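You operate a simulated robot arm through the tools that you are given. There is no shell and no other tool.

You are at the controls of a simulated robot arm. One attempt, no reset.

## Task
Clamp the foil in the jig, fold its edge and tape across it.
Fine: draw the bar back and put the tape runner back. Set down upright: tape runner. A coat counts when it lies all over at full strength: go over it till it gets no stronger.

It is judged by the outcome, as a careful person would: the job done as asked, and still so three seconds after it is handed in. It fails if anything else is knocked over, pushed out of place, dropped, spilled or broken. Flat cloth is picked up by pressing the open fingertips on it (5 to 10 N) and closing them slowly along it; thin cloth reads only 2 to 8 mm in the jaws.

## Robot
A 7-joint arm with a two-finger parallel gripper, fixed in place. Base frame: the origin is on the floor under the middle of its stand, x ahead of it, y to its left, z up; the work surface is at about z = 0.951. Readings come in m, rad, newtons and seconds.
With the tool pointing down near the work surface it reaches from about 0.4 to 0.76 m from the base axis. Its first joint turns from -2.496 to 2.496 rad. Payload 3 kg.
Tool frame: the origin (TCP) lies between the finger pads and is the grasp point; the fingertips stand 0.03 m ahead of it; z points along the fingers, y is the line along which they close. The gripper opens to 0.11 m. The fingers are 0.02 m wide and 0.01 m thick; the gripper's body (0.048 by 0.112 m) begins 0.055 m behind the TCP.
Orientation is that of the tool frame in the base frame, as a unit quaternion [x, y, z, w]. With the fingers straight down and closing along the base's y, the tool's x points along the base's -x, its y along +y and its z along -z.

## Interface
- The arm moves only by the tool arm_command. Its argument "moves" is a list of rows, each an object (a shift or turn left out is 0, a gripper value left out holds the last) with "fingers": the opening, from 0 (shut) to 1 (fully open); "translation": the shift along the base's x, y, z in m, a list of three; "turn": the turn, a rotation vector about the base's x, y, z in rad, a list of three. In form: [{"fingers": fingers, "translation": [tx, ty, tz], "turn": [wx, wy, wz]}, ...]. A call has 1 to 20 rows; each row shifts and turns the commanded pose from where the row before left it. A row lasts 0.2 s, in which the tool goes at most 0.05 m and 0.15 rad; a call with a longer step from one row to the next is refused whole, and so is a gripper value outside its range. Where a pose cannot be reached the arm comes as near as it can. A force on the tool above 40 N (or 10 N above the force at the start of the call, whichever is more), or a blocked arm, ends the call early, and 0.2 s more pass. Each finger travels about 0.108 m/s and halts on what it meets, pressing with about 26 N; the grip force reading is that of the motor and also rises with nothing between the fingers. The clock runs only during rows and for 0.2 s after the last one: add rows that do not move to give the fingers time. It gives the time, the measured TCP pose, the force on the tool (base axes), the opening and the grip force at its end, in the units of the frame above (readings bear some noise), with the torque about the TCP (base axes, N m) and any sound that the robot's microphone picked up, and new pictures: "pictures" is both (left out), scene, wrist or none.
- Cameras (640 x 400 px; columns grow to the right, rows downward): "scene" is fixed at [0.3998, 0.6478, 1.7331]; the picture's right is [-0.94, -0.35, 0.00], its down [-0.20, 0.52, -0.83] and it looks along [0.29, -0.78, -0.55] (base axes); focal length 349 px, centre (320, 200). "wrist" rides on the gripper at [0.072, 0.017, -0.103] in the tool frame; the picture's right is [-0.23, 0.97, 0.00], its down [-0.76, -0.18, -0.62] and it looks along [-0.61, -0.14, 0.78] (tool axes); focal length 222 px, centre (320, 200). There is no depth. A picture from a camera that has moved, and an enlarged one, comes with that camera's place and axes in the base frame and with its lens.
- raise_lower(by): slides the trunk up (or, below 0, down) by that many m; the arm rides with it, the base frame stays. It gives what a move gives, with no picture.
- inspect(camera, box): a new picture of the part [left, top, right, bottom] of that camera's present view, enlarged. No time passes.
- hand_in(): hands the job in; it is judged then, once.

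Nothing tells you positions but the pictures and the camera data. Unless the task says otherwise, let go and move clear before handing in.

The tools are called as name(argument=value, ...) on one line, values as JSON. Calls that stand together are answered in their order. arm_command: Moves the arm, as the interface text tells. Its arguments: {"type":"object","properties":{"moves":{"type":"array"},"pictures":{"type":"string","enum":["both","scene","wrist","none"]}},"required":["moves"]} The other tools are called the same way: raise_lower (by) moves the trunk up or down; inspect (camera, box) takes an enlarged picture of a part of a camera's view; hand_in () hands the job in.

At the start:

```text
time: 0.0
position: [0.7112, -0.2693, 1.2962]
orientation: [0.0, 1.0, 0.0, 0.0]
contact_force: [0.2, 0.7, -0.4]
ft_torque: [0.0, -0.01, 0.02]
gripper_width: 0.1101
grasp_force: 0.1
trunk travel left (down, up): [-0.836, 0.054]
```

scene: 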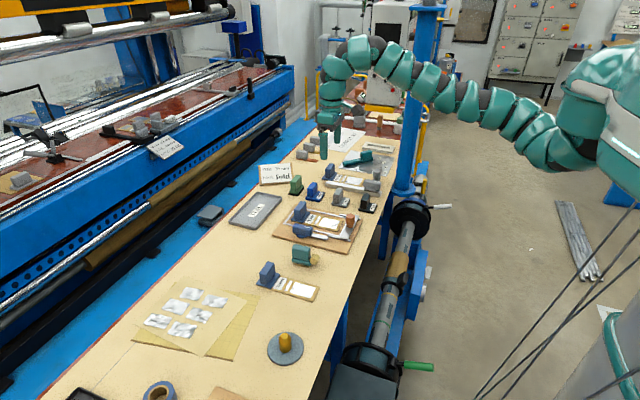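
wrist: 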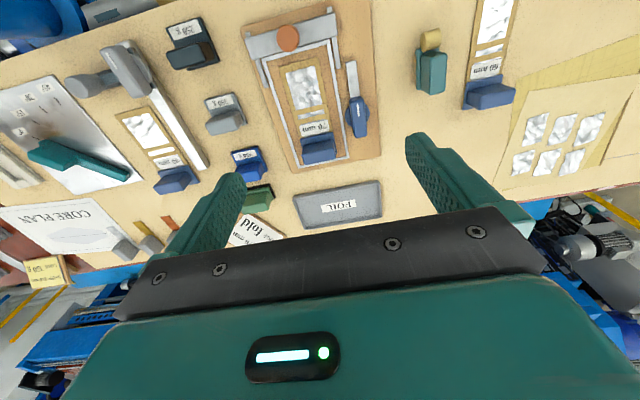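

I see a long workbench with several objects: a jig board with foil, a tape runner, cards with writing, and so on. I'll enlarge the pictures before moving.

inspect(camera="scene", box=[240, 120, 420, 240])

inspect(camera="wrist", box=[220, 0, 400, 180])

inspect(camera="wrist", box=[0, 0, 260, 280])

inspect(camera="scene", box=[120, 230, 340, 400])

inspect(camera="wrist", box=[390, 0, 640, 220])

```text
3.33 times, centred on (330, 180) of scene
camera zoom: at [0.3998, 0.6478, 1.7331], right [-0.94, -0.35, 0.0], down [-0.2, 0.52, -0.83], along [0.29, -0.78, -0.55], focal length 1163 px, centre (287, 267)
```

zoom: 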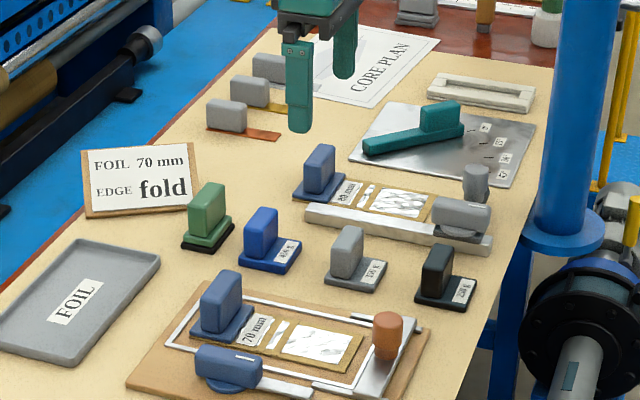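

```text
2.22 times, centred on (310, 90) of wrist
camera zoom: at [0.6393, -0.251, 1.4024], right [0.23, 0.97, 0.0], down [0.76, -0.18, 0.62], along [0.61, -0.14, -0.78], focal length 494 px, centre (342, 444)
```

zoom: 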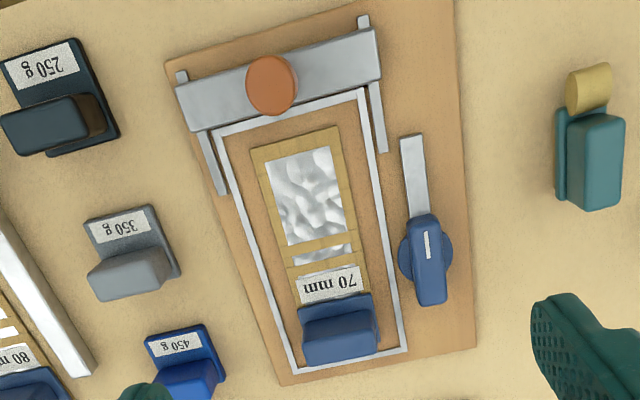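

```text
1.43 times, centred on (130, 140) of wrist
camera zoom: at [0.6393, -0.251, 1.4024], right [0.23, 0.97, 0.0], down [0.76, -0.18, 0.62], along [0.61, -0.14, -0.78], focal length 317 px, centre (591, 286)
```

zoom: 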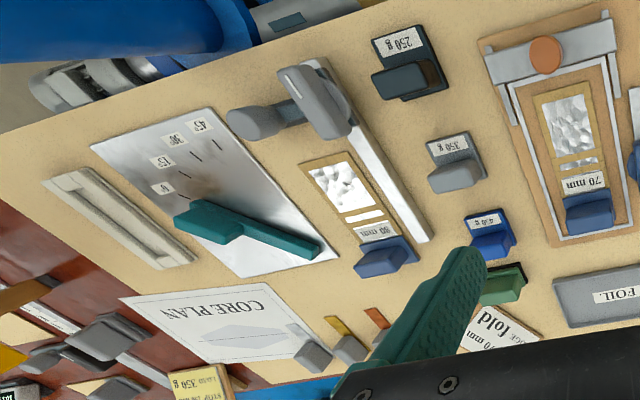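

```text
2.35 times, centred on (230, 315) of scene
camera zoom: at [0.3998, 0.6478, 1.7331], right [-0.94, -0.35, 0.0], down [-0.2, 0.52, -0.83], along [0.29, -0.78, -0.55], focal length 821 px, centre (532, -71)
```

zoom: 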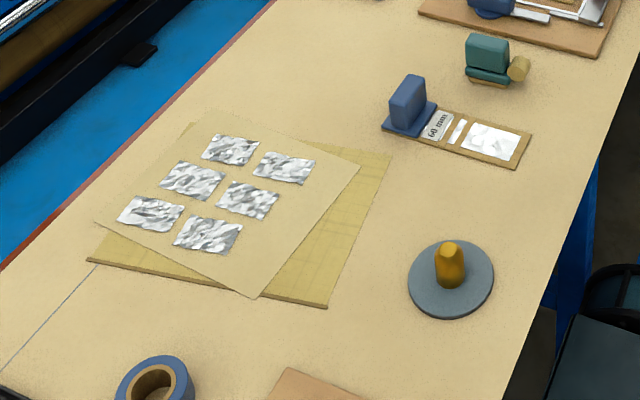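

```text
1.82 times, centred on (515, 110) of wrist
camera zoom: at [0.6393, -0.251, 1.4024], right [0.23, 0.97, 0.0], down [0.76, -0.18, 0.62], along [0.61, -0.14, -0.78], focal length 404 px, centre (-34, 364)
```

zoom: 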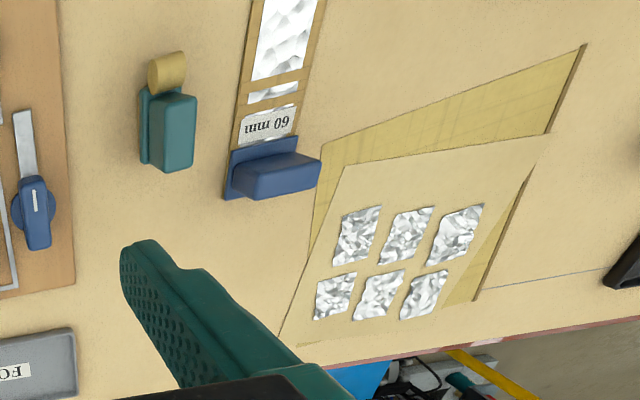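

The jig board is at about x 0.62–0.90, y -0.37 to -0.17. It holds the 70 mm foil strip, a sliding bar with an orange knob, and a blue lever. The card reads "FOIL 70 mm, EDGE fold", so I'll enlarge the details next.

inspect(camera="scene", box=[270, 195, 370, 260])

inspect(camera="scene", box=[250, 150, 330, 200])

inspect(camera="scene", box=[250, 235, 330, 305])

inspect(camera="wrist", box=[240, 0, 390, 100])

inspect(camera="scene", box=[310, 120, 410, 220])

```text
6.15 times, centred on (320, 228) of scene
camera zoom: at [0.3998, 0.6478, 1.7331], right [-0.94, -0.35, 0.0], down [-0.2, 0.52, -0.83], along [0.29, -0.78, -0.55], focal length 2147 px, centre (320, 31)
```

zoom: 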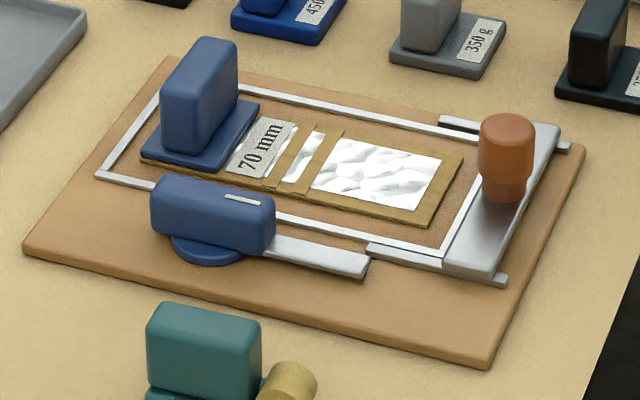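

```text
8.00 times, centred on (290, 175) of scene
camera zoom: at [0.3998, 0.6478, 1.7331], right [-0.94, -0.35, 0.0], down [-0.2, 0.52, -0.83], along [0.29, -0.78, -0.55], focal length 2791 px, centre (560, 400)
```

zoom: 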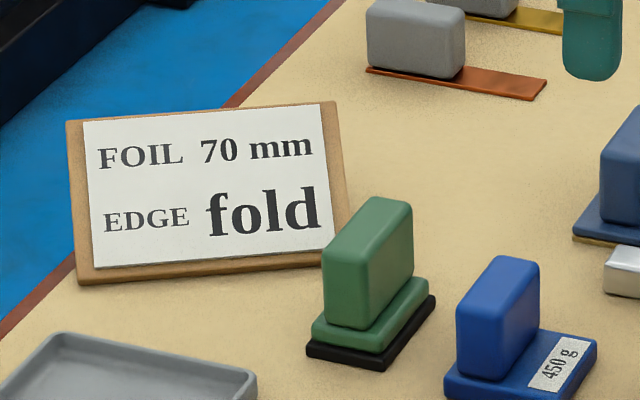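

```text
5.71 times, centred on (290, 270) of scene
camera zoom: at [0.3998, 0.6478, 1.7331], right [-0.94, -0.35, 0.0], down [-0.2, 0.52, -0.83], along [0.29, -0.78, -0.55], focal length 1994 px, centre (491, -200)
```

zoom: 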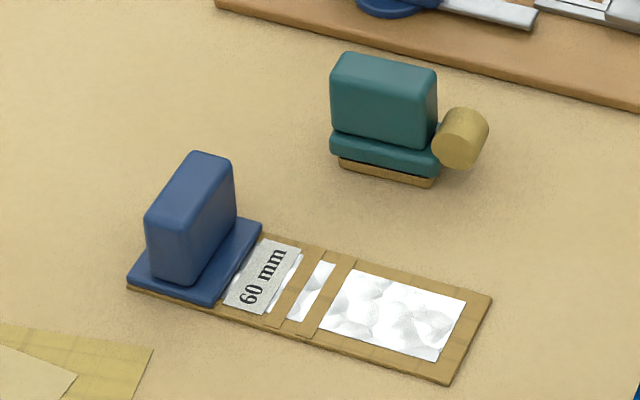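

```text
4.00 times, centred on (315, 50) of wrist
camera zoom: at [0.6393, -0.251, 1.4024], right [0.23, 0.97, 0.0], down [0.76, -0.18, 0.62], along [0.61, -0.14, -0.78], focal length 888 px, centre (340, 800)
```

zoom: 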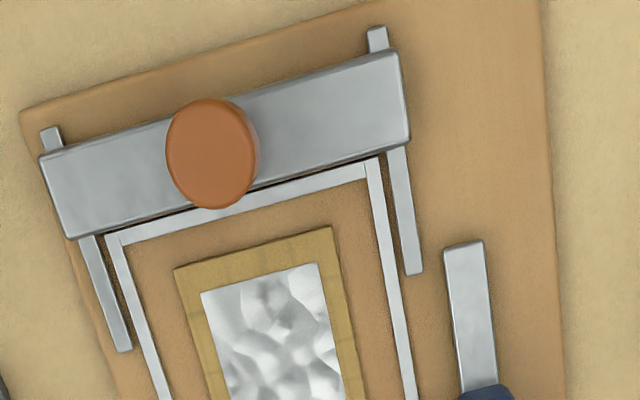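

```text
4.00 times, centred on (360, 170) of scene
camera zoom: at [0.3998, 0.6478, 1.7331], right [-0.94, -0.35, 0.0], down [-0.2, 0.52, -0.83], along [0.29, -0.78, -0.55], focal length 1396 px, centre (160, 320)
```

zoom: 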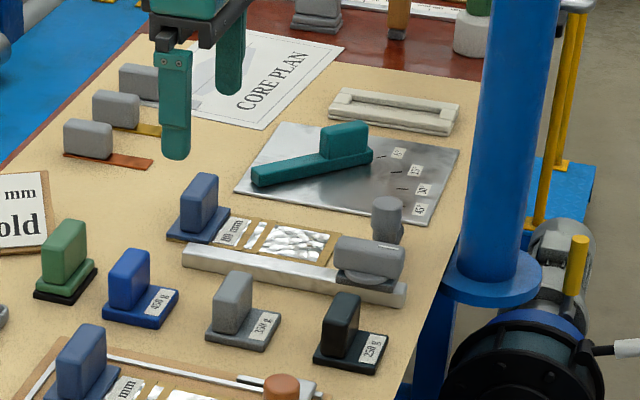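

Before handling anything I want a closer look at the jig, so I'm pulling the wrist camera back and down to centre on it.

arm_command(moves=[{"translation": [-0.032, 0.006, -0.016]}, {"translation": [-0.032, 0.006, -0.016]}, {"translation": [-0.032, 0.006, -0.016]}, {"translation": [-0.032, 0.006, -0.016]}, {"translation": [-0.032, 0.006, -0.016]}, {}], pictures="wrist")

```text
time: 1.4
position: [0.6899, -0.2649, 1.2854]
orientation: [0.0, 1.0, 0.0, 0.0]
contact_force: [0.6, 0.3, 0.9]
ft_torque: [0.01, -0.02, 0.0]
gripper_width: 0.1105
grasp_force: 0.0
out of reach, approached as far as the arm can: row 1, 2, 3, 4, 5
trunk travel left (down, up): [-0.836, 0.054]
camera wrist: at [0.618, -0.2474, 1.3915], right [0.23, 0.97, 0.0], down [0.76, -0.18, 0.62], along [0.61, -0.14, -0.78], focal length 222 px, centre (320, 200)
```

wrist: 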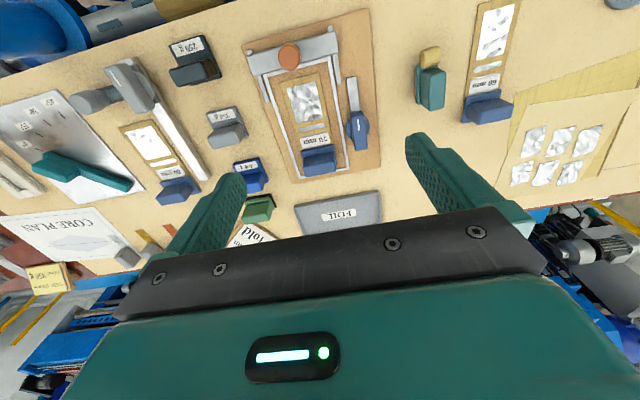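

Pulling in is not reachable at this height, so I'll go down first and then in.

arm_command(moves=[{"translation": [0, 0, -0.03]}, {"translation": [0, 0, -0.03]}, {"translation": [-0.03, 0, -0.02]}, {"translation": [-0.03, 0, -0.02]}, {"translation": [-0.03, 0.0, 0]}, {}], pictures="wrist")

```text
time: 2.8
position: [0.69, -0.2646, 1.2552]
orientation: [0.0, 1.0, 0.0, -0.001]
contact_force: [0.5, -0.8, 0.6]
ft_torque: [0.0, -0.01, 0.0]
gripper_width: 0.1101
grasp_force: 0.0
out of reach, approached as far as the arm can: row 2, 3, 4, 5
trunk travel left (down, up): [-0.836, 0.054]
camera wrist: at [0.618, -0.2476, 1.3614], right [0.23, 0.97, 0.0], down [0.76, -0.18, 0.62], along [0.61, -0.14, -0.78], focal length 222 px, centre (320, 200)
```

wrist: 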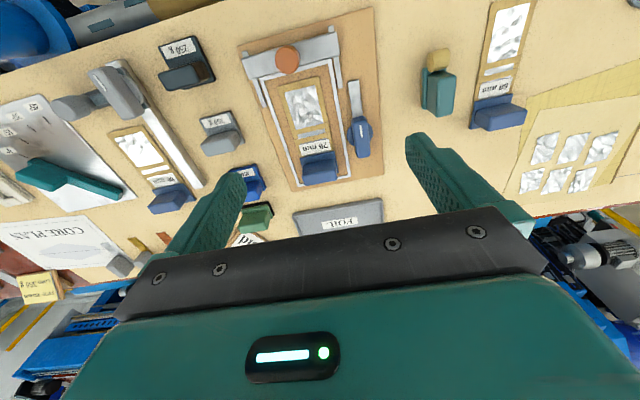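

The downward step stalled, which may be a joint limit. I'll probe with small steps.

arm_command(moves=[{"translation": [0, 0, -0.01]}, {"translation": [0, 0, -0.01]}, {"translation": [0, 0, -0.01]}, {"translation": [0, 0, -0.01]}], pictures="scene")

```text
time: 3.8
position: [0.6901, -0.2656, 1.2554]
orientation: [0.0, 1.0, 0.0, 0.0]
contact_force: [0.4, 0.3, -0.2]
ft_torque: [-0.03, 0.04, 0.0]
gripper_width: 0.1102
grasp_force: 0.0
out of reach, approached as far as the arm can: row 1, 2, 3, 4
trunk travel left (down, up): [-0.836, 0.054]
```

scene: 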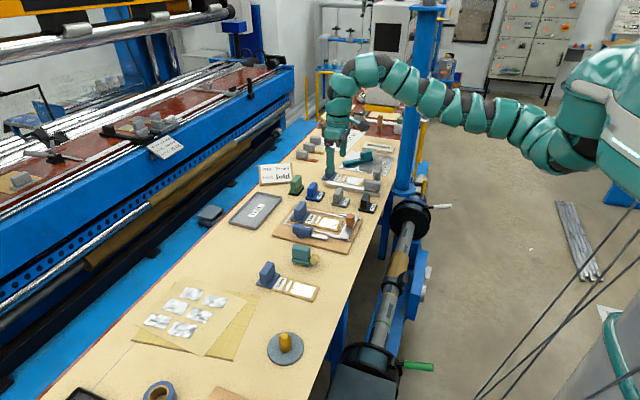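

arm_command(moves=[{"turn": [0, 0, 0.1]}, {"translation": [0, 0, -0.02]}, {"turn": [0, 0, -0.1]}, {"turn": [0, 0, -0.1]}, {"translation": [0, 0, -0.02]}, {"translation": [0, 0.02, 0]}, {"translation": [0, -0.04, 0]}], pictures="none")

```text
time: 5.4
position: [0.6897, -0.3088, 1.2552]
orientation: [0.052, 0.999, 0.0, 0.0]
contact_force: [-0.4, -0.3, 0.1]
ft_torque: [0.07, 0.01, -0.01]
gripper_width: 0.1099
grasp_force: 0.1
out of reach, approached as far as the arm can: row 2, 5, 6
trunk travel left (down, up): [-0.836, 0.054]
```

Inward and downward moves seem blocked by the arm's current posture. I'll test how the trunk height changes that, starting with a small lowering.

raise_lower(by=-0.1)

arm_command(moves=[{"turn": [0, 0, 0.1]}, {"translation": [0, 0.03, 0]}, {"translation": [-0.03, 0, 0]}, {"translation": [0.03, 0, 0]}, {"translation": [0, 0, 0.02]}, {}], pictures="both")

```text
time: 6.7
position: [0.689, -0.3056, 1.156]
orientation: [0.05, 0.999, 0.0, 0.0]
contact_force: [0.0, -0.4, -0.3]
ft_torque: [-0.01, 0.01, 0.01]
gripper_width: 0.1098
grasp_force: 0.2
trunk travel left (down, up): [-0.736, 0.154]
```

```text
time: 8.1
position: [0.7212, -0.2752, 1.1763]
orientation: [0.0, 1.0, -0.001, 0.0]
contact_force: [0.3, -0.3, -0.3]
ft_torque: [-0.02, 0.04, -0.01]
gripper_width: 0.1098
grasp_force: 0.0
out of reach, approached as far as the arm can: row 3
trunk travel left (down, up): [-0.736, 0.154]
camera wrist: at [0.6494, -0.2569, 1.2816], right [0.23, 0.97, 0.0], down [0.76, -0.18, 0.62], along [0.61, -0.14, -0.78], focal length 222 px, centre (320, 200)
```

scene: 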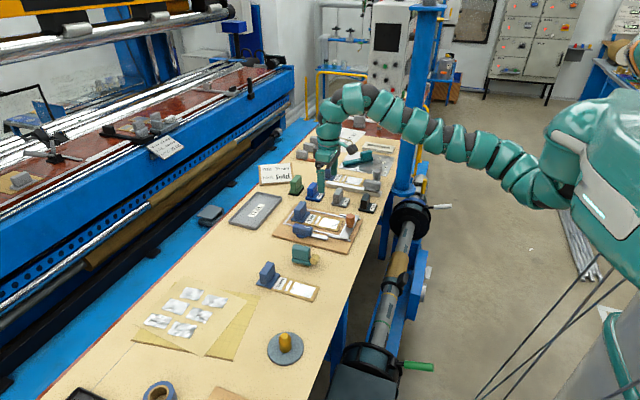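
wrist: 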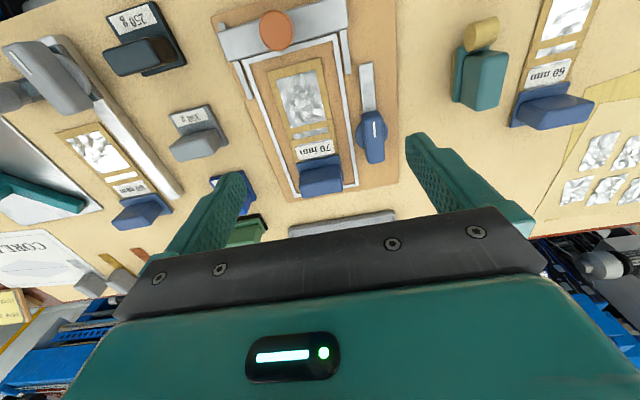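

arm_command(moves=[{"translation": [0.04, 0, 0]}, {"translation": [0.04, 0, 0]}, {"translation": [0.0, 0, 0.04]}, {"translation": [0.0, 0, 0.04]}, {}], pictures="none")

```text
time: 9.3
position: [0.7836, -0.2685, 1.2132]
orientation: [0.0, 1.0, -0.001, -0.001]
contact_force: [0.2, 0.6, 0.0]
ft_torque: [0.0, 0.02, -0.03]
gripper_width: 0.1099
grasp_force: 0.0
out of reach, approached as far as the arm can: row 2, 3, 4
trunk travel left (down, up): [-0.736, 0.154]
```

arm_command(moves=[{"translation": [0, 0, -0.04]}, {"translation": [0, 0, -0.04]}, {}], pictures="none")

arm_command(moves=[{"translation": [0.04, 0, 0]}, {}], pictures="none")

arm_command(moves=[{"translation": [-0.04, 0, 0]}, {"translation": [-0.04, 0, 0]}, {"translation": [-0.04, 0, 0]}, {}], pictures="none")

```text
time: 10.1
position: [0.7828, -0.2687, 1.1321]
orientation: [0.002, 1.0, -0.001, 0.001]
contact_force: [0.6, -0.5, -0.5]
ft_torque: [0.04, 0.0, 0.0]
gripper_width: 0.1103
grasp_force: 0.1
trunk travel left (down, up): [-0.736, 0.154]
```

```text
time: 10.7
position: [0.7935, -0.2685, 1.134]
orientation: [0.001, 1.0, -0.001, 0.001]
contact_force: [-0.5, 0.4, 0.5]
ft_torque: [-0.04, -0.01, 0.0]
gripper_width: 0.11
grasp_force: 0.1
out of reach, approached as far as the arm can: row 1
trunk travel left (down, up): [-0.736, 0.154]
```

```text
time: 11.7
position: [0.7022, -0.2679, 1.133]
orientation: [0.001, 1.0, 0.0, 0.001]
contact_force: [-0.4, 0.0, 0.9]
ft_torque: [-0.03, -0.03, -0.01]
gripper_width: 0.1099
grasp_force: 0.1
out of reach, approached as far as the arm can: row 3
trunk travel left (down, up): [-0.736, 0.154]
```

I'll look at the arm's posture to understand why the reach window is so narrow.

inspect(camera="scene", box=[300, 40, 640, 260])

```text
1.82 times, centred on (470, 150) of scene
camera zoom: at [0.3998, 0.6478, 1.7331], right [-0.94, -0.35, 0.0], down [-0.2, 0.52, -0.83], along [0.29, -0.78, -0.55], focal length 634 px, centre (47, 291)
```

zoom: 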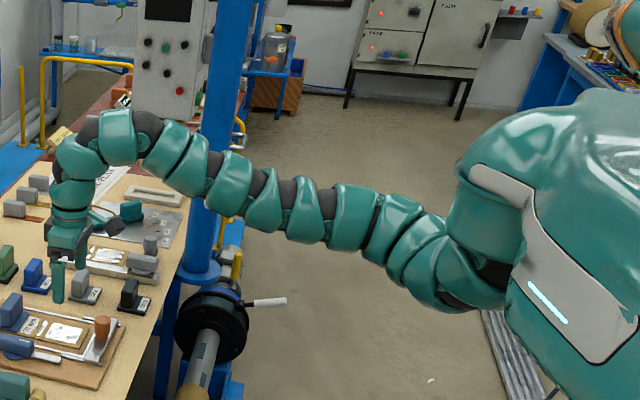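

The arm is almost straight, so the inward limit may come from the wrist bend. I'll test whether tilting the fingers slightly outward lets it come in.

arm_command(moves=[{"turn": [0, -0.15, 0]}, {"turn": [0, -0.15, 0]}, {"translation": [-0.04, 0, 0]}, {"translation": [-0.04, 0, 0]}, {"translation": [-0.04, 0, 0]}, {"translation": [-0.04, 0, 0]}, {}], pictures="none")

```text
time: 13.3
position: [0.7032, -0.2684, 1.132]
orientation: [0.0, 1.0, 0.001, 0.0]
contact_force: [-0.8, -0.6, 1.5]
ft_torque: [0.0, -0.01, -0.02]
gripper_width: 0.1096
grasp_force: 0.0
out of reach, approached as far as the arm can: row 1, 2, 3, 4, 5, 6
trunk travel left (down, up): [-0.736, 0.154]
```

arm_command(moves=[{"turn": [0, 0.15, 0]}, {"turn": [0, 0.15, 0]}, {"translation": [-0.04, 0, 0]}, {"translation": [-0.04, 0, 0]}, {"translation": [-0.04, 0, 0]}, {"translation": [-0.04, 0, 0]}, {}], pictures="none")

```text
time: 14.9
position: [0.6298, -0.2702, 1.1032]
orientation: [0.0, 0.989, 0.0, -0.151]
contact_force: [-0.3, 0.3, -0.1]
ft_torque: [0.01, 0.01, -0.01]
gripper_width: 0.1099
grasp_force: 0.0
out of reach, approached as far as the arm can: row 3, 4, 5, 6
trunk travel left (down, up): [-0.736, 0.154]
```

arm_command(moves=[{"translation": [-0.03, 0.01, 0.0]}, {"translation": [-0.03, 0.01, 0.0]}, {"translation": [0, 0, 0.04]}, {"translation": [0, 0, 0.04]}, {}], pictures="scene")

inspect(camera="scene", box=[300, 40, 640, 260])

```text
time: 16.1
position: [0.659, -0.273, 1.1171]
orientation: [0.0, 0.989, 0.001, -0.149]
contact_force: [0.0, 0.8, -0.1]
ft_torque: [-0.04, -0.02, 0.0]
gripper_width: 0.1099
grasp_force: 0.1
out of reach, approached as far as the arm can: row 1, 2, 3, 4
trunk travel left (down, up): [-0.736, 0.154]
```

scene: 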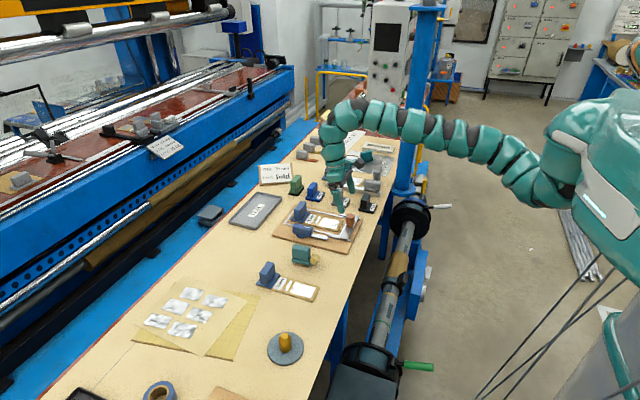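

```text
1.82 times, centred on (470, 150) of scene
camera zoom: at [0.3998, 0.6478, 1.7331], right [-0.94, -0.35, 0.0], down [-0.2, 0.52, -0.83], along [0.29, -0.78, -0.55], focal length 634 px, centre (47, 291)
```

zoom: 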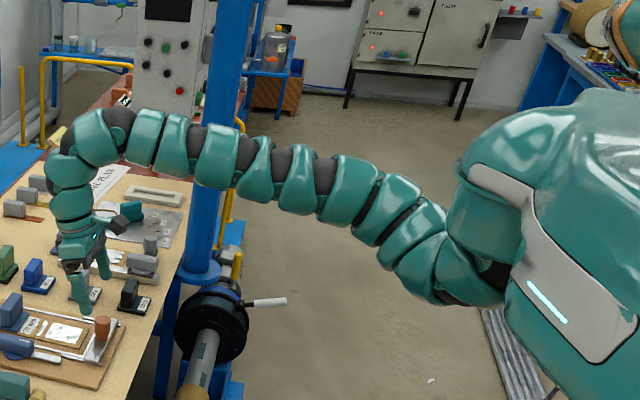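

The arm is elbow-up and its wrist bend seems limited, so lowering the trunk relative to the bench should let me work closer in. I'll straighten the tool, raise the arm, then lower the trunk.

arm_command(moves=[{"translation": [0.03, 0, 0.01], "turn": [0, -0.15, 0]}, {"translation": [0.03, 0, 0.01], "turn": [0, -0.15, 0]}, {"translation": [0.01, 0, 0.03]}, {"translation": [0, 0, 0.03]}, {"translation": [0, 0, 0.03]}, {"translation": [0, 0, 0.03]}, {"translation": [0, 0, 0.03]}, {}], pictures="none")

```text
time: 17.9
position: [0.7556, -0.2764, 1.2202]
orientation: [-0.001, 1.0, 0.001, 0.001]
contact_force: [0.1, 0.4, -0.1]
ft_torque: [0.02, 0.01, -0.03]
gripper_width: 0.11
grasp_force: 0.0
out of reach, approached as far as the arm can: row 5, 6, 7
trunk travel left (down, up): [-0.736, 0.154]
```

arm_command(moves=[{"translation": [-0.03, 0, 0]}, {"translation": [-0.03, 0, 0]}, {"translation": [-0.03, 0, 0]}, {}], pictures="none")

arm_command(moves=[{"translation": [0, 0, 0.03]}, {"translation": [0, 0, 0.03]}, {}], pictures="none")

```text
time: 18.9
position: [0.6824, -0.2805, 1.1868]
orientation: [0.001, 1.0, 0.0, 0.0]
contact_force: [-0.5, 0.3, -1.0]
ft_torque: [-0.01, -0.04, 0.0]
gripper_width: 0.1099
grasp_force: 0.1
out of reach, approached as far as the arm can: row 1, 2, 3
trunk travel left (down, up): [-0.736, 0.154]
```

```text
time: 19.7
position: [0.6967, -0.2846, 1.1946]
orientation: [0.0, 1.0, 0.0, 0.001]
contact_force: [0.0, 0.2, 0.1]
ft_torque: [-0.02, 0.0, -0.01]
gripper_width: 0.1098
grasp_force: 0.0
out of reach, approached as far as the arm can: row 1, 2
trunk travel left (down, up): [-0.736, 0.154]
```

arm_command(moves=[{"translation": [0.02, 0.01, -0.03]}, {"translation": [0, 0, -0.02]}, {"turn": [0, 0, 0.15]}, {"turn": [0, 0, 0.15]}, {"turn": [0, 0, 0.15]}, {"turn": [0, 0, 0.15]}, {"turn": [0, 0, 0.15]}, {"translation": [-0.03, 0, 0]}, {"translation": [-0.03, 0, 0]}, {"translation": [-0.03, 0, 0]}, {}], pictures="none")

arm_command(moves=[{"translation": [0.03, 0, 0]}, {"translation": [0.03, 0, 0]}, {"turn": [0, 0, -0.15]}, {"turn": [0, 0, -0.15]}, {"turn": [0, 0, -0.15]}, {"turn": [0, 0, -0.15]}, {"turn": [0, 0, -0.15]}, {"turn": [0, 0, -0.15]}, {"turn": [0, 0, -0.15]}, {"turn": [0, 0, -0.15]}, {"turn": [0, 0, -0.15]}, {"turn": [0, 0, -0.15]}, {"translation": [-0.03, 0, 0]}, {"translation": [-0.03, 0, 0]}, {"translation": [-0.03, 0, 0]}, {}], pictures="none")

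```text
time: 22.1
position: [0.6964, -0.2735, 1.1446]
orientation: [-0.365, 0.931, 0.0, 0.001]
contact_force: [0.4, 0.7, 0.1]
ft_torque: [0.02, -0.01, 0.01]
gripper_width: 0.1099
grasp_force: 0.1
out of reach, approached as far as the arm can: row 8, 9, 10
trunk travel left (down, up): [-0.736, 0.154]
```

```text
time: 25.5
position: [0.6939, -0.2731, 1.145]
orientation: [0.367, 0.93, -0.001, 0.0]
contact_force: [-0.3, 0.3, 0.4]
ft_torque: [-0.01, -0.02, 0.01]
gripper_width: 0.1099
grasp_force: 0.0
out of reach, approached as far as the arm can: row 15
trunk travel left (down, up): [-0.736, 0.154]
```

I'll map the reach lower down with the trunk raised, over a free area and with the fingers shut.

raise_lower(by=0.1)

arm_command(moves=[{"fingers": 0.2, "translation": [0.03, 0.02, 0], "turn": [0, 0, 0.15]}, {"fingers": 0.2, "translation": [0.03, 0.03, 0], "turn": [0, 0, 0.15]}, {"fingers": 0.2, "translation": [0.0, 0.03, 0], "turn": [0, 0, 0.15]}, {"fingers": 0.2, "translation": [0.0, 0.03, 0], "turn": [0, 0, 0.15]}, {"turn": [0, 0, 0.15]}, {"translation": [0, 0, -0.03]}, {"translation": [0, 0, -0.03]}, {"translation": [0, 0, -0.03]}, {}], pictures="both")

```text
time: 26.9
position: [0.6941, -0.2743, 1.2449]
orientation: [0.366, 0.931, 0.0, -0.001]
contact_force: [0.7, -0.9, 0.1]
ft_torque: [0.03, 0.01, -0.01]
gripper_width: 0.11
grasp_force: 0.1
trunk travel left (down, up): [-0.836, 0.054]
```

```text
time: 28.9
position: [0.7557, -0.1654, 1.1565]
orientation: [0.0, 1.0, 0.0, 0.001]
contact_force: [0.5, -1.0, 0.9]
ft_torque: [-0.02, 0.02, 0.01]
gripper_width: 0.0221
grasp_force: 0.0
trunk travel left (down, up): [-0.836, 0.054]
camera wrist: at [0.6833, -0.1456, 1.2607], right [0.23, 0.97, 0.0], down [0.76, -0.18, 0.62], along [0.61, -0.14, -0.78], focal length 222 px, centre (320, 200)
```

scene: 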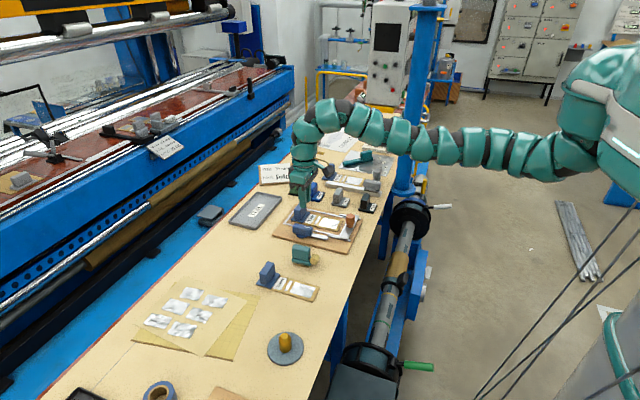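
wrist: 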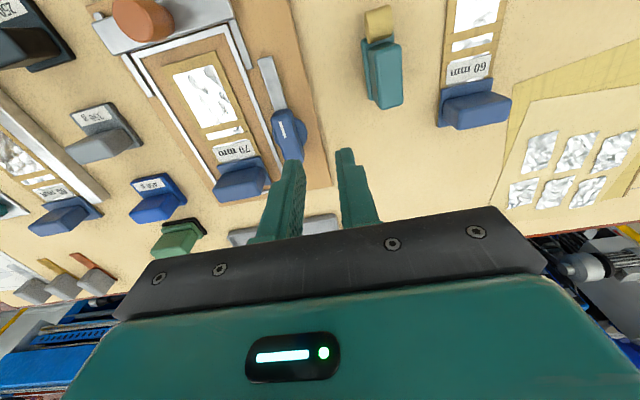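

arm_command(moves=[{"translation": [-0.03, 0, 0]}, {"translation": [-0.03, 0, 0]}, {"translation": [-0.03, 0, 0]}, {"translation": [-0.03, 0, 0]}, {}], pictures="none")

arm_command(moves=[{"translation": [0, 0, -0.03]}, {"translation": [0, 0, -0.03]}, {}], pictures="none")

arm_command(moves=[{"translation": [-0.03, 0, 0]}, {"translation": [-0.03, 0, 0]}, {"translation": [-0.03, 0, 0]}, {"translation": [-0.03, 0, 0]}, {}], pictures="none")

```text
time: 30.1
position: [0.7158, -0.165, 1.1538]
orientation: [0.001, 1.0, 0.0, 0.0]
contact_force: [-0.4, 0.3, -0.8]
ft_torque: [0.01, -0.01, 0.02]
gripper_width: 0.022
grasp_force: 0.2
out of reach, approached as far as the arm can: row 2, 3, 4
trunk travel left (down, up): [-0.836, 0.054]
```

```text
time: 30.9
position: [0.7165, -0.1637, 1.0938]
orientation: [0.0, 1.0, 0.0, 0.001]
contact_force: [-0.5, -0.6, 0.2]
ft_torque: [-0.02, 0.01, 0.02]
gripper_width: 0.0222
grasp_force: 0.0
trunk travel left (down, up): [-0.836, 0.054]
```

```text
time: 32.1
position: [0.6821, -0.1635, 1.0554]
orientation: [0.0, 1.0, 0.0, 0.0]
contact_force: [-0.3, -0.1, 0.4]
ft_torque: [0.05, -0.01, 0.03]
gripper_width: 0.0218
grasp_force: 0.1
out of reach, approached as far as the arm can: row 1, 2, 3, 4
trunk travel left (down, up): [-0.836, 0.054]
```

arm_command(moves=[{"translation": [0.03, 0, 0]}, {"translation": [0.03, 0, 0]}, {"translation": [0.03, 0, 0]}, {"translation": [0.03, 0, 0]}, {"translation": [0.03, 0, 0]}, {}], pictures="both")

```text
time: 33.5
position: [0.8008, -0.1608, 1.0564]
orientation: [0.0, 1.0, 0.0, 0.0]
contact_force: [0.7, -0.5, 0.1]
ft_torque: [-0.01, 0.0, 0.0]
gripper_width: 0.0218
grasp_force: 0.0
out of reach, approached as far as the arm can: row 5
trunk travel left (down, up): [-0.836, 0.054]
camera wrist: at [0.7288, -0.143, 1.161], right [0.23, 0.97, 0.0], down [0.76, -0.18, 0.62], along [0.61, -0.14, -0.78], focal length 222 px, centre (320, 200)
```

scene: 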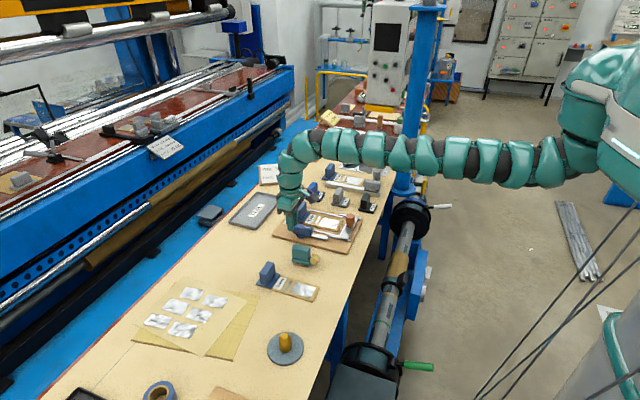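
wrist: 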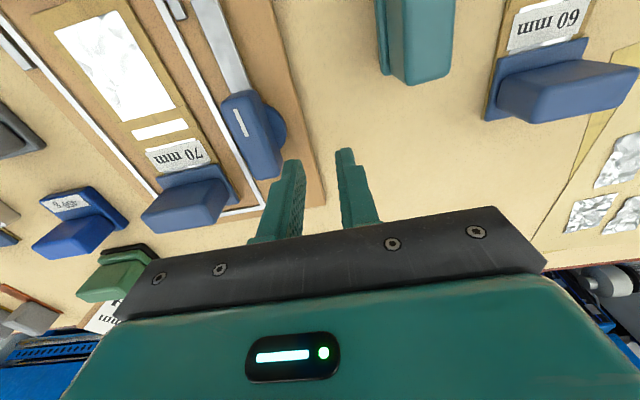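

Near the bench the tool-down reach is about 0.70–0.82 m, which covers the jig. I'll take closer looks at it from here.

inspect(camera="wrist", box=[30, 0, 310, 220])

inspect(camera="wrist", box=[360, 0, 640, 140])

```text
1.82 times, centred on (170, 110) of wrist
camera zoom: at [0.7288, -0.143, 1.161], right [0.23, 0.97, 0.0], down [0.76, -0.18, 0.62], along [0.61, -0.14, -0.78], focal length 404 px, centre (593, 364)
```

zoom: 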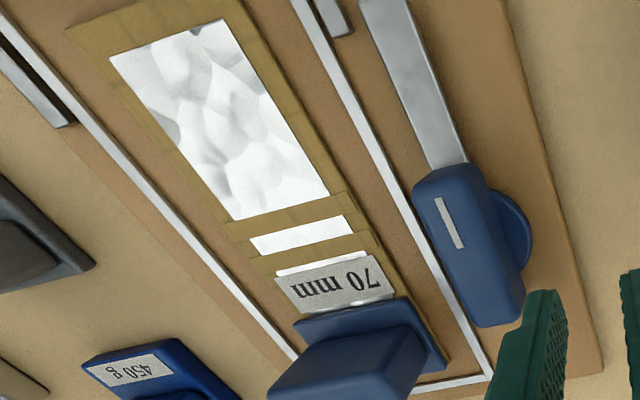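

```text
2.29 times, centred on (500, 70) of wrist
camera zoom: at [0.7288, -0.143, 1.161], right [0.23, 0.97, 0.0], down [0.76, -0.18, 0.62], along [0.61, -0.14, -0.78], focal length 508 px, centre (-91, 497)
```

zoom: 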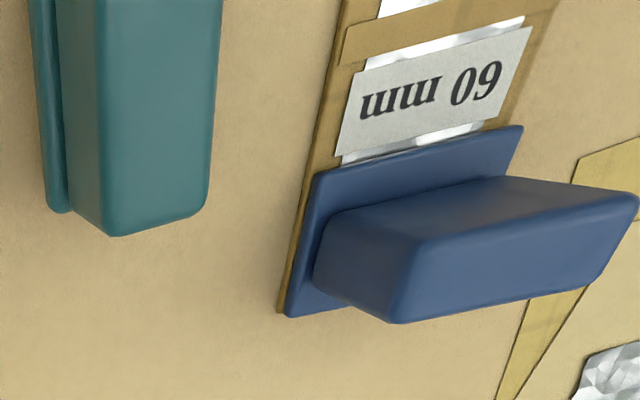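

I can now see the lever pivot, handle and arm, and the foil carrier. Next I'll look at the bar end of the jig.

arm_command(moves=[{"translation": [-0.02, 0, 0.03]}, {"translation": [-0.02, -0.01, 0.03]}, {"translation": [-0.02, -0.02, 0.0]}, {"translation": [-0.02, -0.02, 0]}, {"translation": [0.0, -0.02, 0]}, {}], pictures="both")

inspect(camera="wrist", box=[140, 0, 420, 180])

```text
time: 34.9
position: [0.7206, -0.2334, 1.1167]
orientation: [0.0, 1.0, 0.0, 0.0]
contact_force: [0.0, 0.5, -0.5]
ft_torque: [0.01, -0.05, 0.02]
gripper_width: 0.0219
grasp_force: 0.0
trunk travel left (down, up): [-0.836, 0.054]
camera wrist: at [0.6481, -0.2148, 1.2225], right [0.23, 0.97, 0.0], down [0.76, -0.18, 0.62], along [0.61, -0.14, -0.78], focal length 222 px, centre (320, 200)
```

scene: 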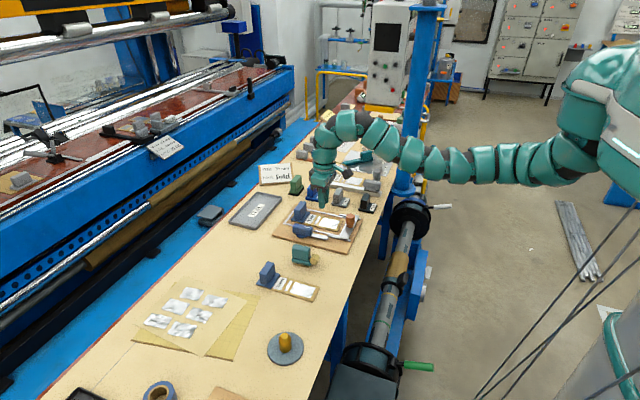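
wrist: 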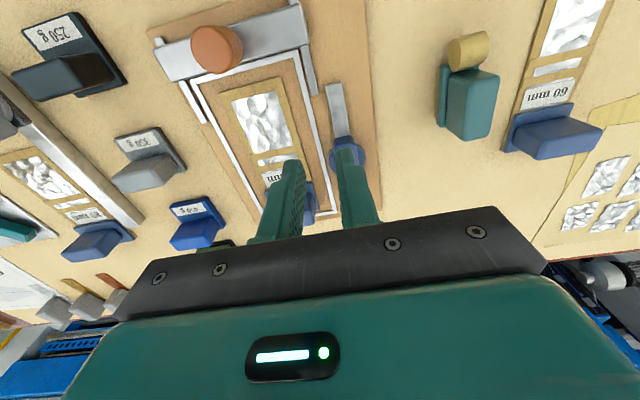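

```text
2.22 times, centred on (280, 90) of wrist
camera zoom: at [0.6481, -0.2148, 1.2225], right [0.23, 0.97, 0.0], down [0.76, -0.18, 0.62], along [0.61, -0.14, -0.78], focal length 494 px, centre (409, 444)
```

zoom: 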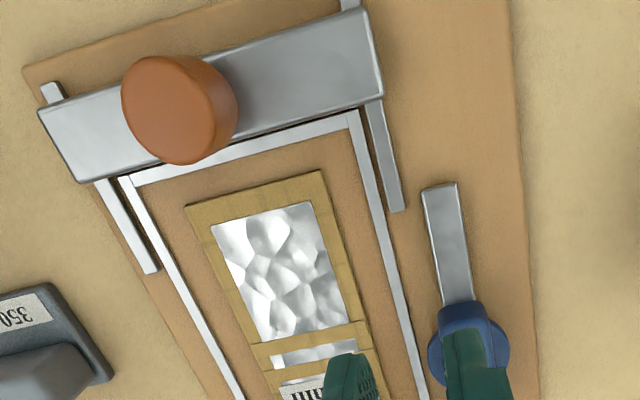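

I need a better look at the tape runner to see how its roll and sole sit.

inspect(camera="scene", box=[282, 232, 328, 276])

inspect(camera="wrist", box=[420, 10, 540, 150])

inspect(camera="scene", box=[275, 200, 360, 255])

```text
9.09 times, centred on (305, 254) of scene
camera zoom: at [0.3998, 0.6478, 1.7331], right [-0.94, -0.35, 0.0], down [-0.2, 0.52, -0.83], along [0.29, -0.78, -0.55], focal length 3172 px, centre (456, -291)
```

zoom: 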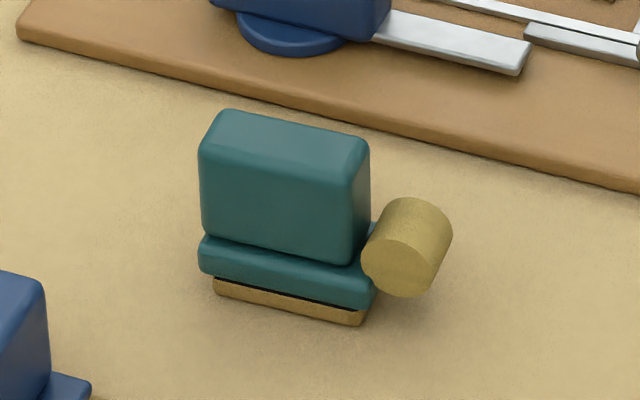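

```text
2.86 times, centred on (480, 80) of wrist
camera zoom: at [0.6481, -0.2148, 1.2225], right [0.23, 0.97, 0.0], down [0.76, -0.18, 0.62], along [0.61, -0.14, -0.78], focal length 635 px, centre (-137, 543)
```

zoom: 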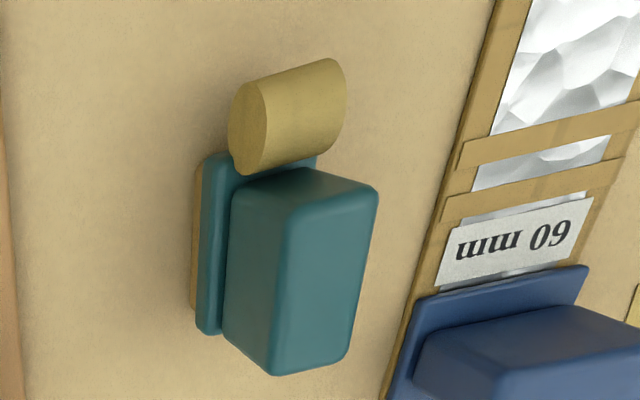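

```text
7.27 times, centred on (318, 228) of scene
camera zoom: at [0.3998, 0.6478, 1.7331], right [-0.94, -0.35, 0.0], down [-0.2, 0.52, -0.83], along [0.29, -0.78, -0.55], focal length 2537 px, centre (338, 0)
```

zoom: 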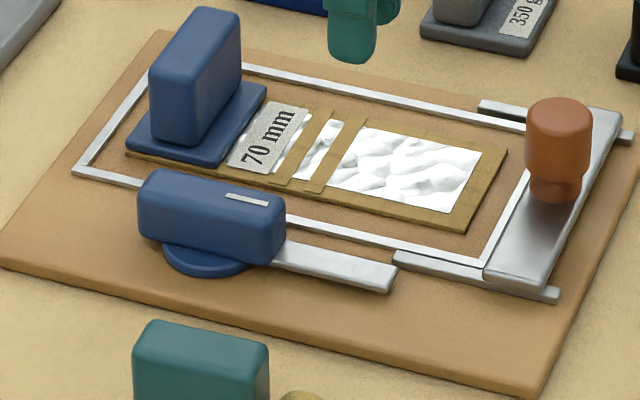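

The lever handle centres at about (0.781, -0.209) with its top near z 1.00, and its arm lies alongside the foil, so a quarter turn should swing it over. I'll go above the handle, lower the trunk, and check alignment.

arm_command(moves=[{"fingers": 0.55, "translation": [0.01, 0, 0.03]}, {"fingers": 0.55, "translation": [0.02, 0.01, 0.03]}, {"translation": [0.02, 0.01, 0.02]}, {"translation": [0.01, 0.005, 0.0]}, {}], pictures="none")

raise_lower(by=-0.1)

arm_command(moves=[{}], pictures="both")

inspect(camera="wrist", box=[200, 60, 440, 240])

inspect(camera="scene", box=[270, 185, 360, 245])

```text
time: 36.1
position: [0.7797, -0.2093, 1.1959]
orientation: [-0.001, 1.0, 0.0, 0.0]
contact_force: [-0.3, -0.1, 0.1]
ft_torque: [0.01, -0.01, -0.01]
gripper_width: 0.0604
grasp_force: 0.0
trunk travel left (down, up): [-0.836, 0.054]
```

```text
time: 37.4
position: [0.7796, -0.2088, 1.0952]
orientation: [0.001, 1.0, 0.0, 0.0]
contact_force: [-0.4, 0.5, 0.2]
ft_torque: [0.0, -0.01, 0.02]
gripper_width: 0.0609
grasp_force: 0.1
trunk travel left (down, up): [-0.736, 0.154]
```

```text
time: 37.8
position: [0.7799, -0.2074, 1.0972]
orientation: [-0.001, 1.0, 0.0, 0.0]
contact_force: [0.0, 0.2, -0.3]
ft_torque: [0.02, 0.03, 0.01]
gripper_width: 0.0604
grasp_force: 0.0
trunk travel left (down, up): [-0.736, 0.154]
camera wrist: at [0.7081, -0.1901, 1.2017], right [0.23, 0.97, 0.0], down [0.76, -0.18, 0.62], along [0.61, -0.14, -0.78], focal length 222 px, centre (320, 200)
```

scene: 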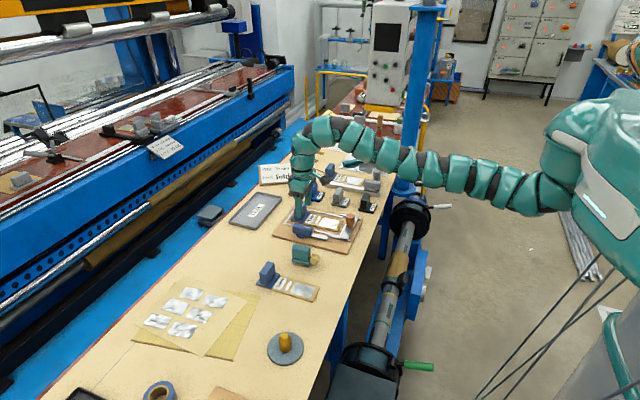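
wrist: 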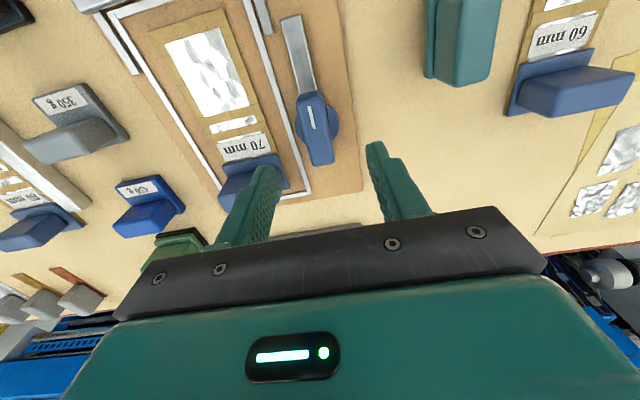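

```text
2.22 times, centred on (320, 150) of wrist
camera zoom: at [0.7081, -0.1901, 1.2017], right [0.23, 0.97, 0.0], down [0.76, -0.18, 0.62], along [0.61, -0.14, -0.78], focal length 494 px, centre (320, 311)
```

zoom: 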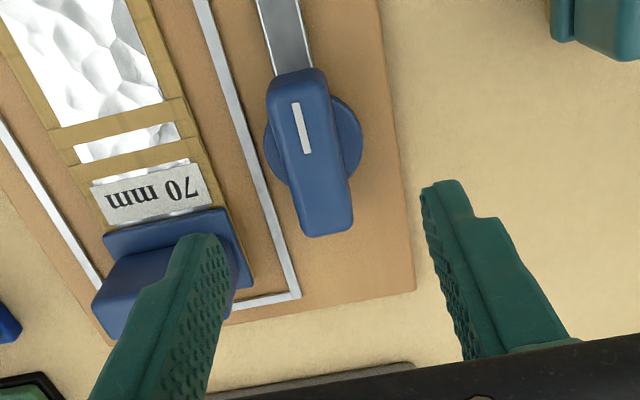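

```text
6.67 times, centred on (315, 215) of scene
camera zoom: at [0.3998, 0.6478, 1.7331], right [-0.94, -0.35, 0.0], down [-0.2, 0.52, -0.83], along [0.29, -0.78, -0.55], focal length 2326 px, centre (353, 100)
```

zoom: 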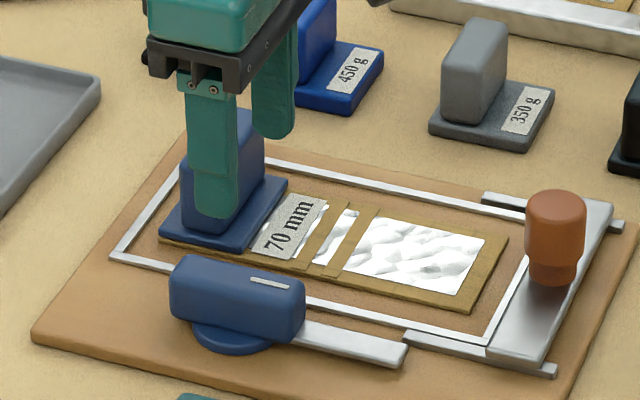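

Alignment needs only a few millimetres: the pivot is near (0.787, -0.212). I'll descend around the handle and close.

arm_command(moves=[{"translation": [0.007, -0.004, -0.02]}, {"translation": [0, 0, -0.03]}, {"translation": [0, 0, -0.02]}, {"translation": [0, 0, -0.01]}, {"translation": [0, 0, -0.007]}, {}], pictures="both")

inspect(camera="scene", box=[270, 185, 360, 245])

inspect(camera="wrist", box=[200, 60, 440, 240])

```text
time: 39.2
position: [0.788, -0.211, 1.0098]
orientation: [0.0, 1.0, 0.0, 0.0]
contact_force: [-0.3, 0.2, 0.0]
ft_torque: [-0.02, -0.02, 0.0]
gripper_width: 0.0605
grasp_force: 0.0
trunk travel left (down, up): [-0.736, 0.154]
camera wrist: at [0.7154, -0.1935, 1.1144], right [0.23, 0.97, 0.0], down [0.76, -0.18, 0.62], along [0.61, -0.14, -0.78], focal length 222 px, centre (320, 200)
```

scene: 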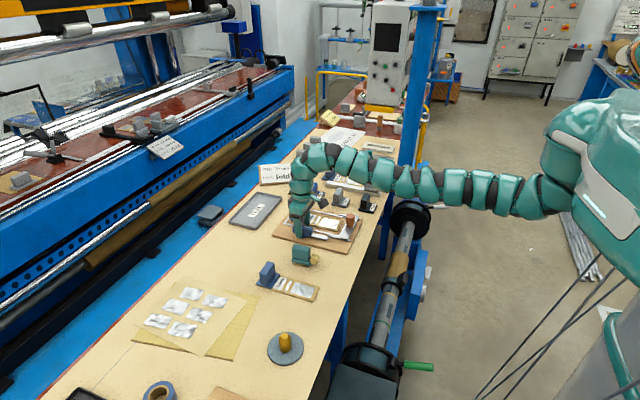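
wrist: 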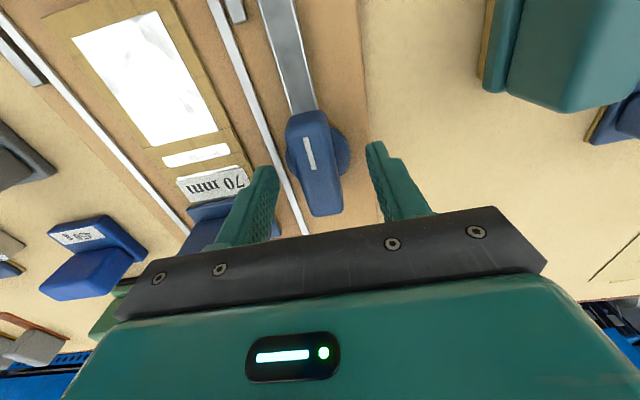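

```text
6.67 times, centred on (315, 215) of scene
camera zoom: at [0.3998, 0.6478, 1.7331], right [-0.94, -0.35, 0.0], down [-0.2, 0.52, -0.83], along [0.29, -0.78, -0.55], focal length 2326 px, centre (353, 100)
```

zoom: 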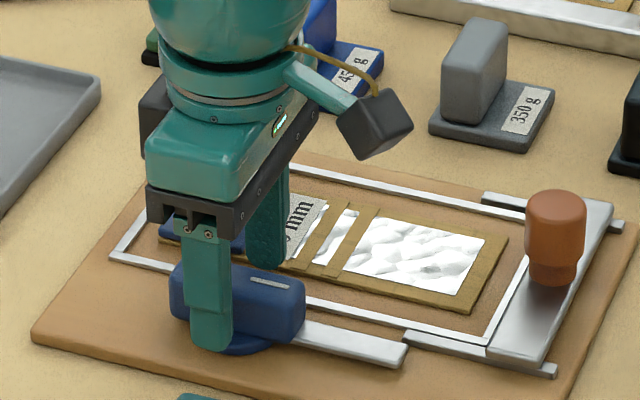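

```text
2.22 times, centred on (320, 150) of wrist
camera zoom: at [0.7154, -0.1935, 1.1144], right [0.23, 0.97, 0.0], down [0.76, -0.18, 0.62], along [0.61, -0.14, -0.78], focal length 494 px, centre (320, 311)
```

zoom: 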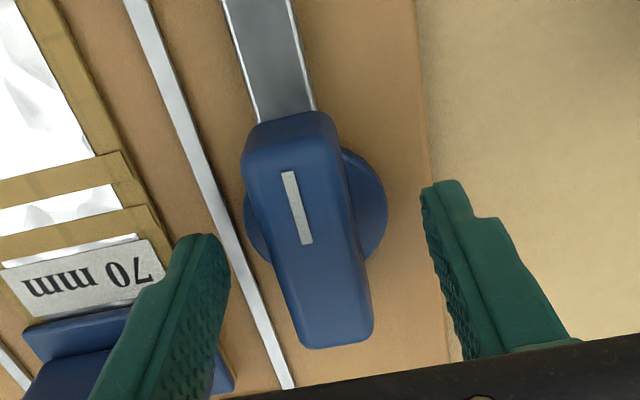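

The fingers straddle the lever handle with clearance, so I'll close on it.

arm_command(moves=[{"fingers": 0.4}, {"fingers": 0.3}, {"fingers": 0.2}, {"fingers": 0.1}, {"fingers": 0.1}], pictures="none")

```text
time: 40.4
position: [0.7873, -0.2137, 1.0103]
orientation: [0.0, 1.0, 0.0, 0.0]
contact_force: [-0.8, -8.0, 0.3]
ft_torque: [-0.42, 0.17, 0.01]
gripper_width: 0.0259
grasp_force: 45.1
trunk travel left (down, up): [-0.736, 0.154]
```

arm_command(moves=[{"translation": [0, -0.002, 0]}, {"turn": [0, 0, 0.1]}, {"turn": [0, 0, 0.1]}, {}], pictures="none")

```text
time: 41.4
position: [0.7869, -0.2152, 1.0099]
orientation: [-0.101, 0.995, 0.001, 0.0]
contact_force: [5.1, -5.3, 4.5]
ft_torque: [-0.43, 0.92, -0.05]
gripper_width: 0.0255
grasp_force: 44.8
trunk travel left (down, up): [-0.736, 0.154]
```

arm_command(moves=[{"turn": [0, 0, 0.1]}, {"turn": [0, 0, 0.1]}, {}], pictures="scene")

inspect(camera="scene", box=[270, 185, 360, 245])

```text
time: 42.2
position: [0.7885, -0.2144, 1.0095]
orientation: [-0.198, 0.98, 0.0, 0.0]
contact_force: [4.6, -4.2, 2.0]
ft_torque: [-0.2, 0.08, 0.03]
gripper_width: 0.0254
grasp_force: 44.9
trunk travel left (down, up): [-0.736, 0.154]
```

scene: 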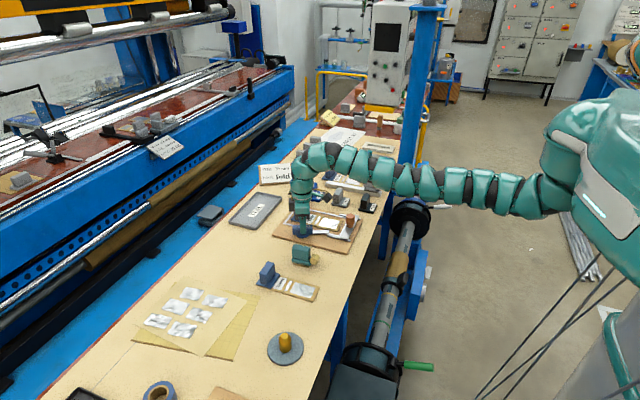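

```text
6.67 times, centred on (315, 215) of scene
camera zoom: at [0.3998, 0.6478, 1.7331], right [-0.94, -0.35, 0.0], down [-0.2, 0.52, -0.83], along [0.29, -0.78, -0.55], focal length 2326 px, centre (353, 100)
```

zoom: 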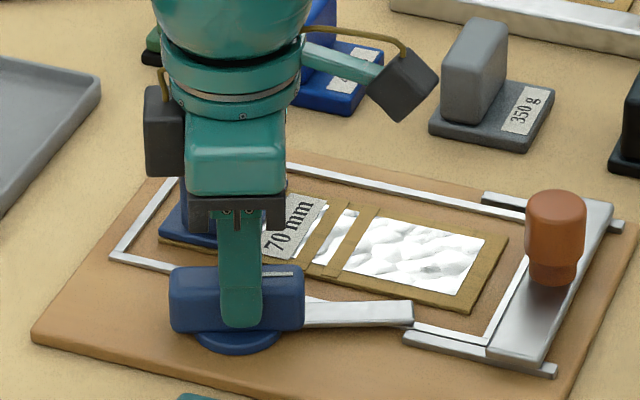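

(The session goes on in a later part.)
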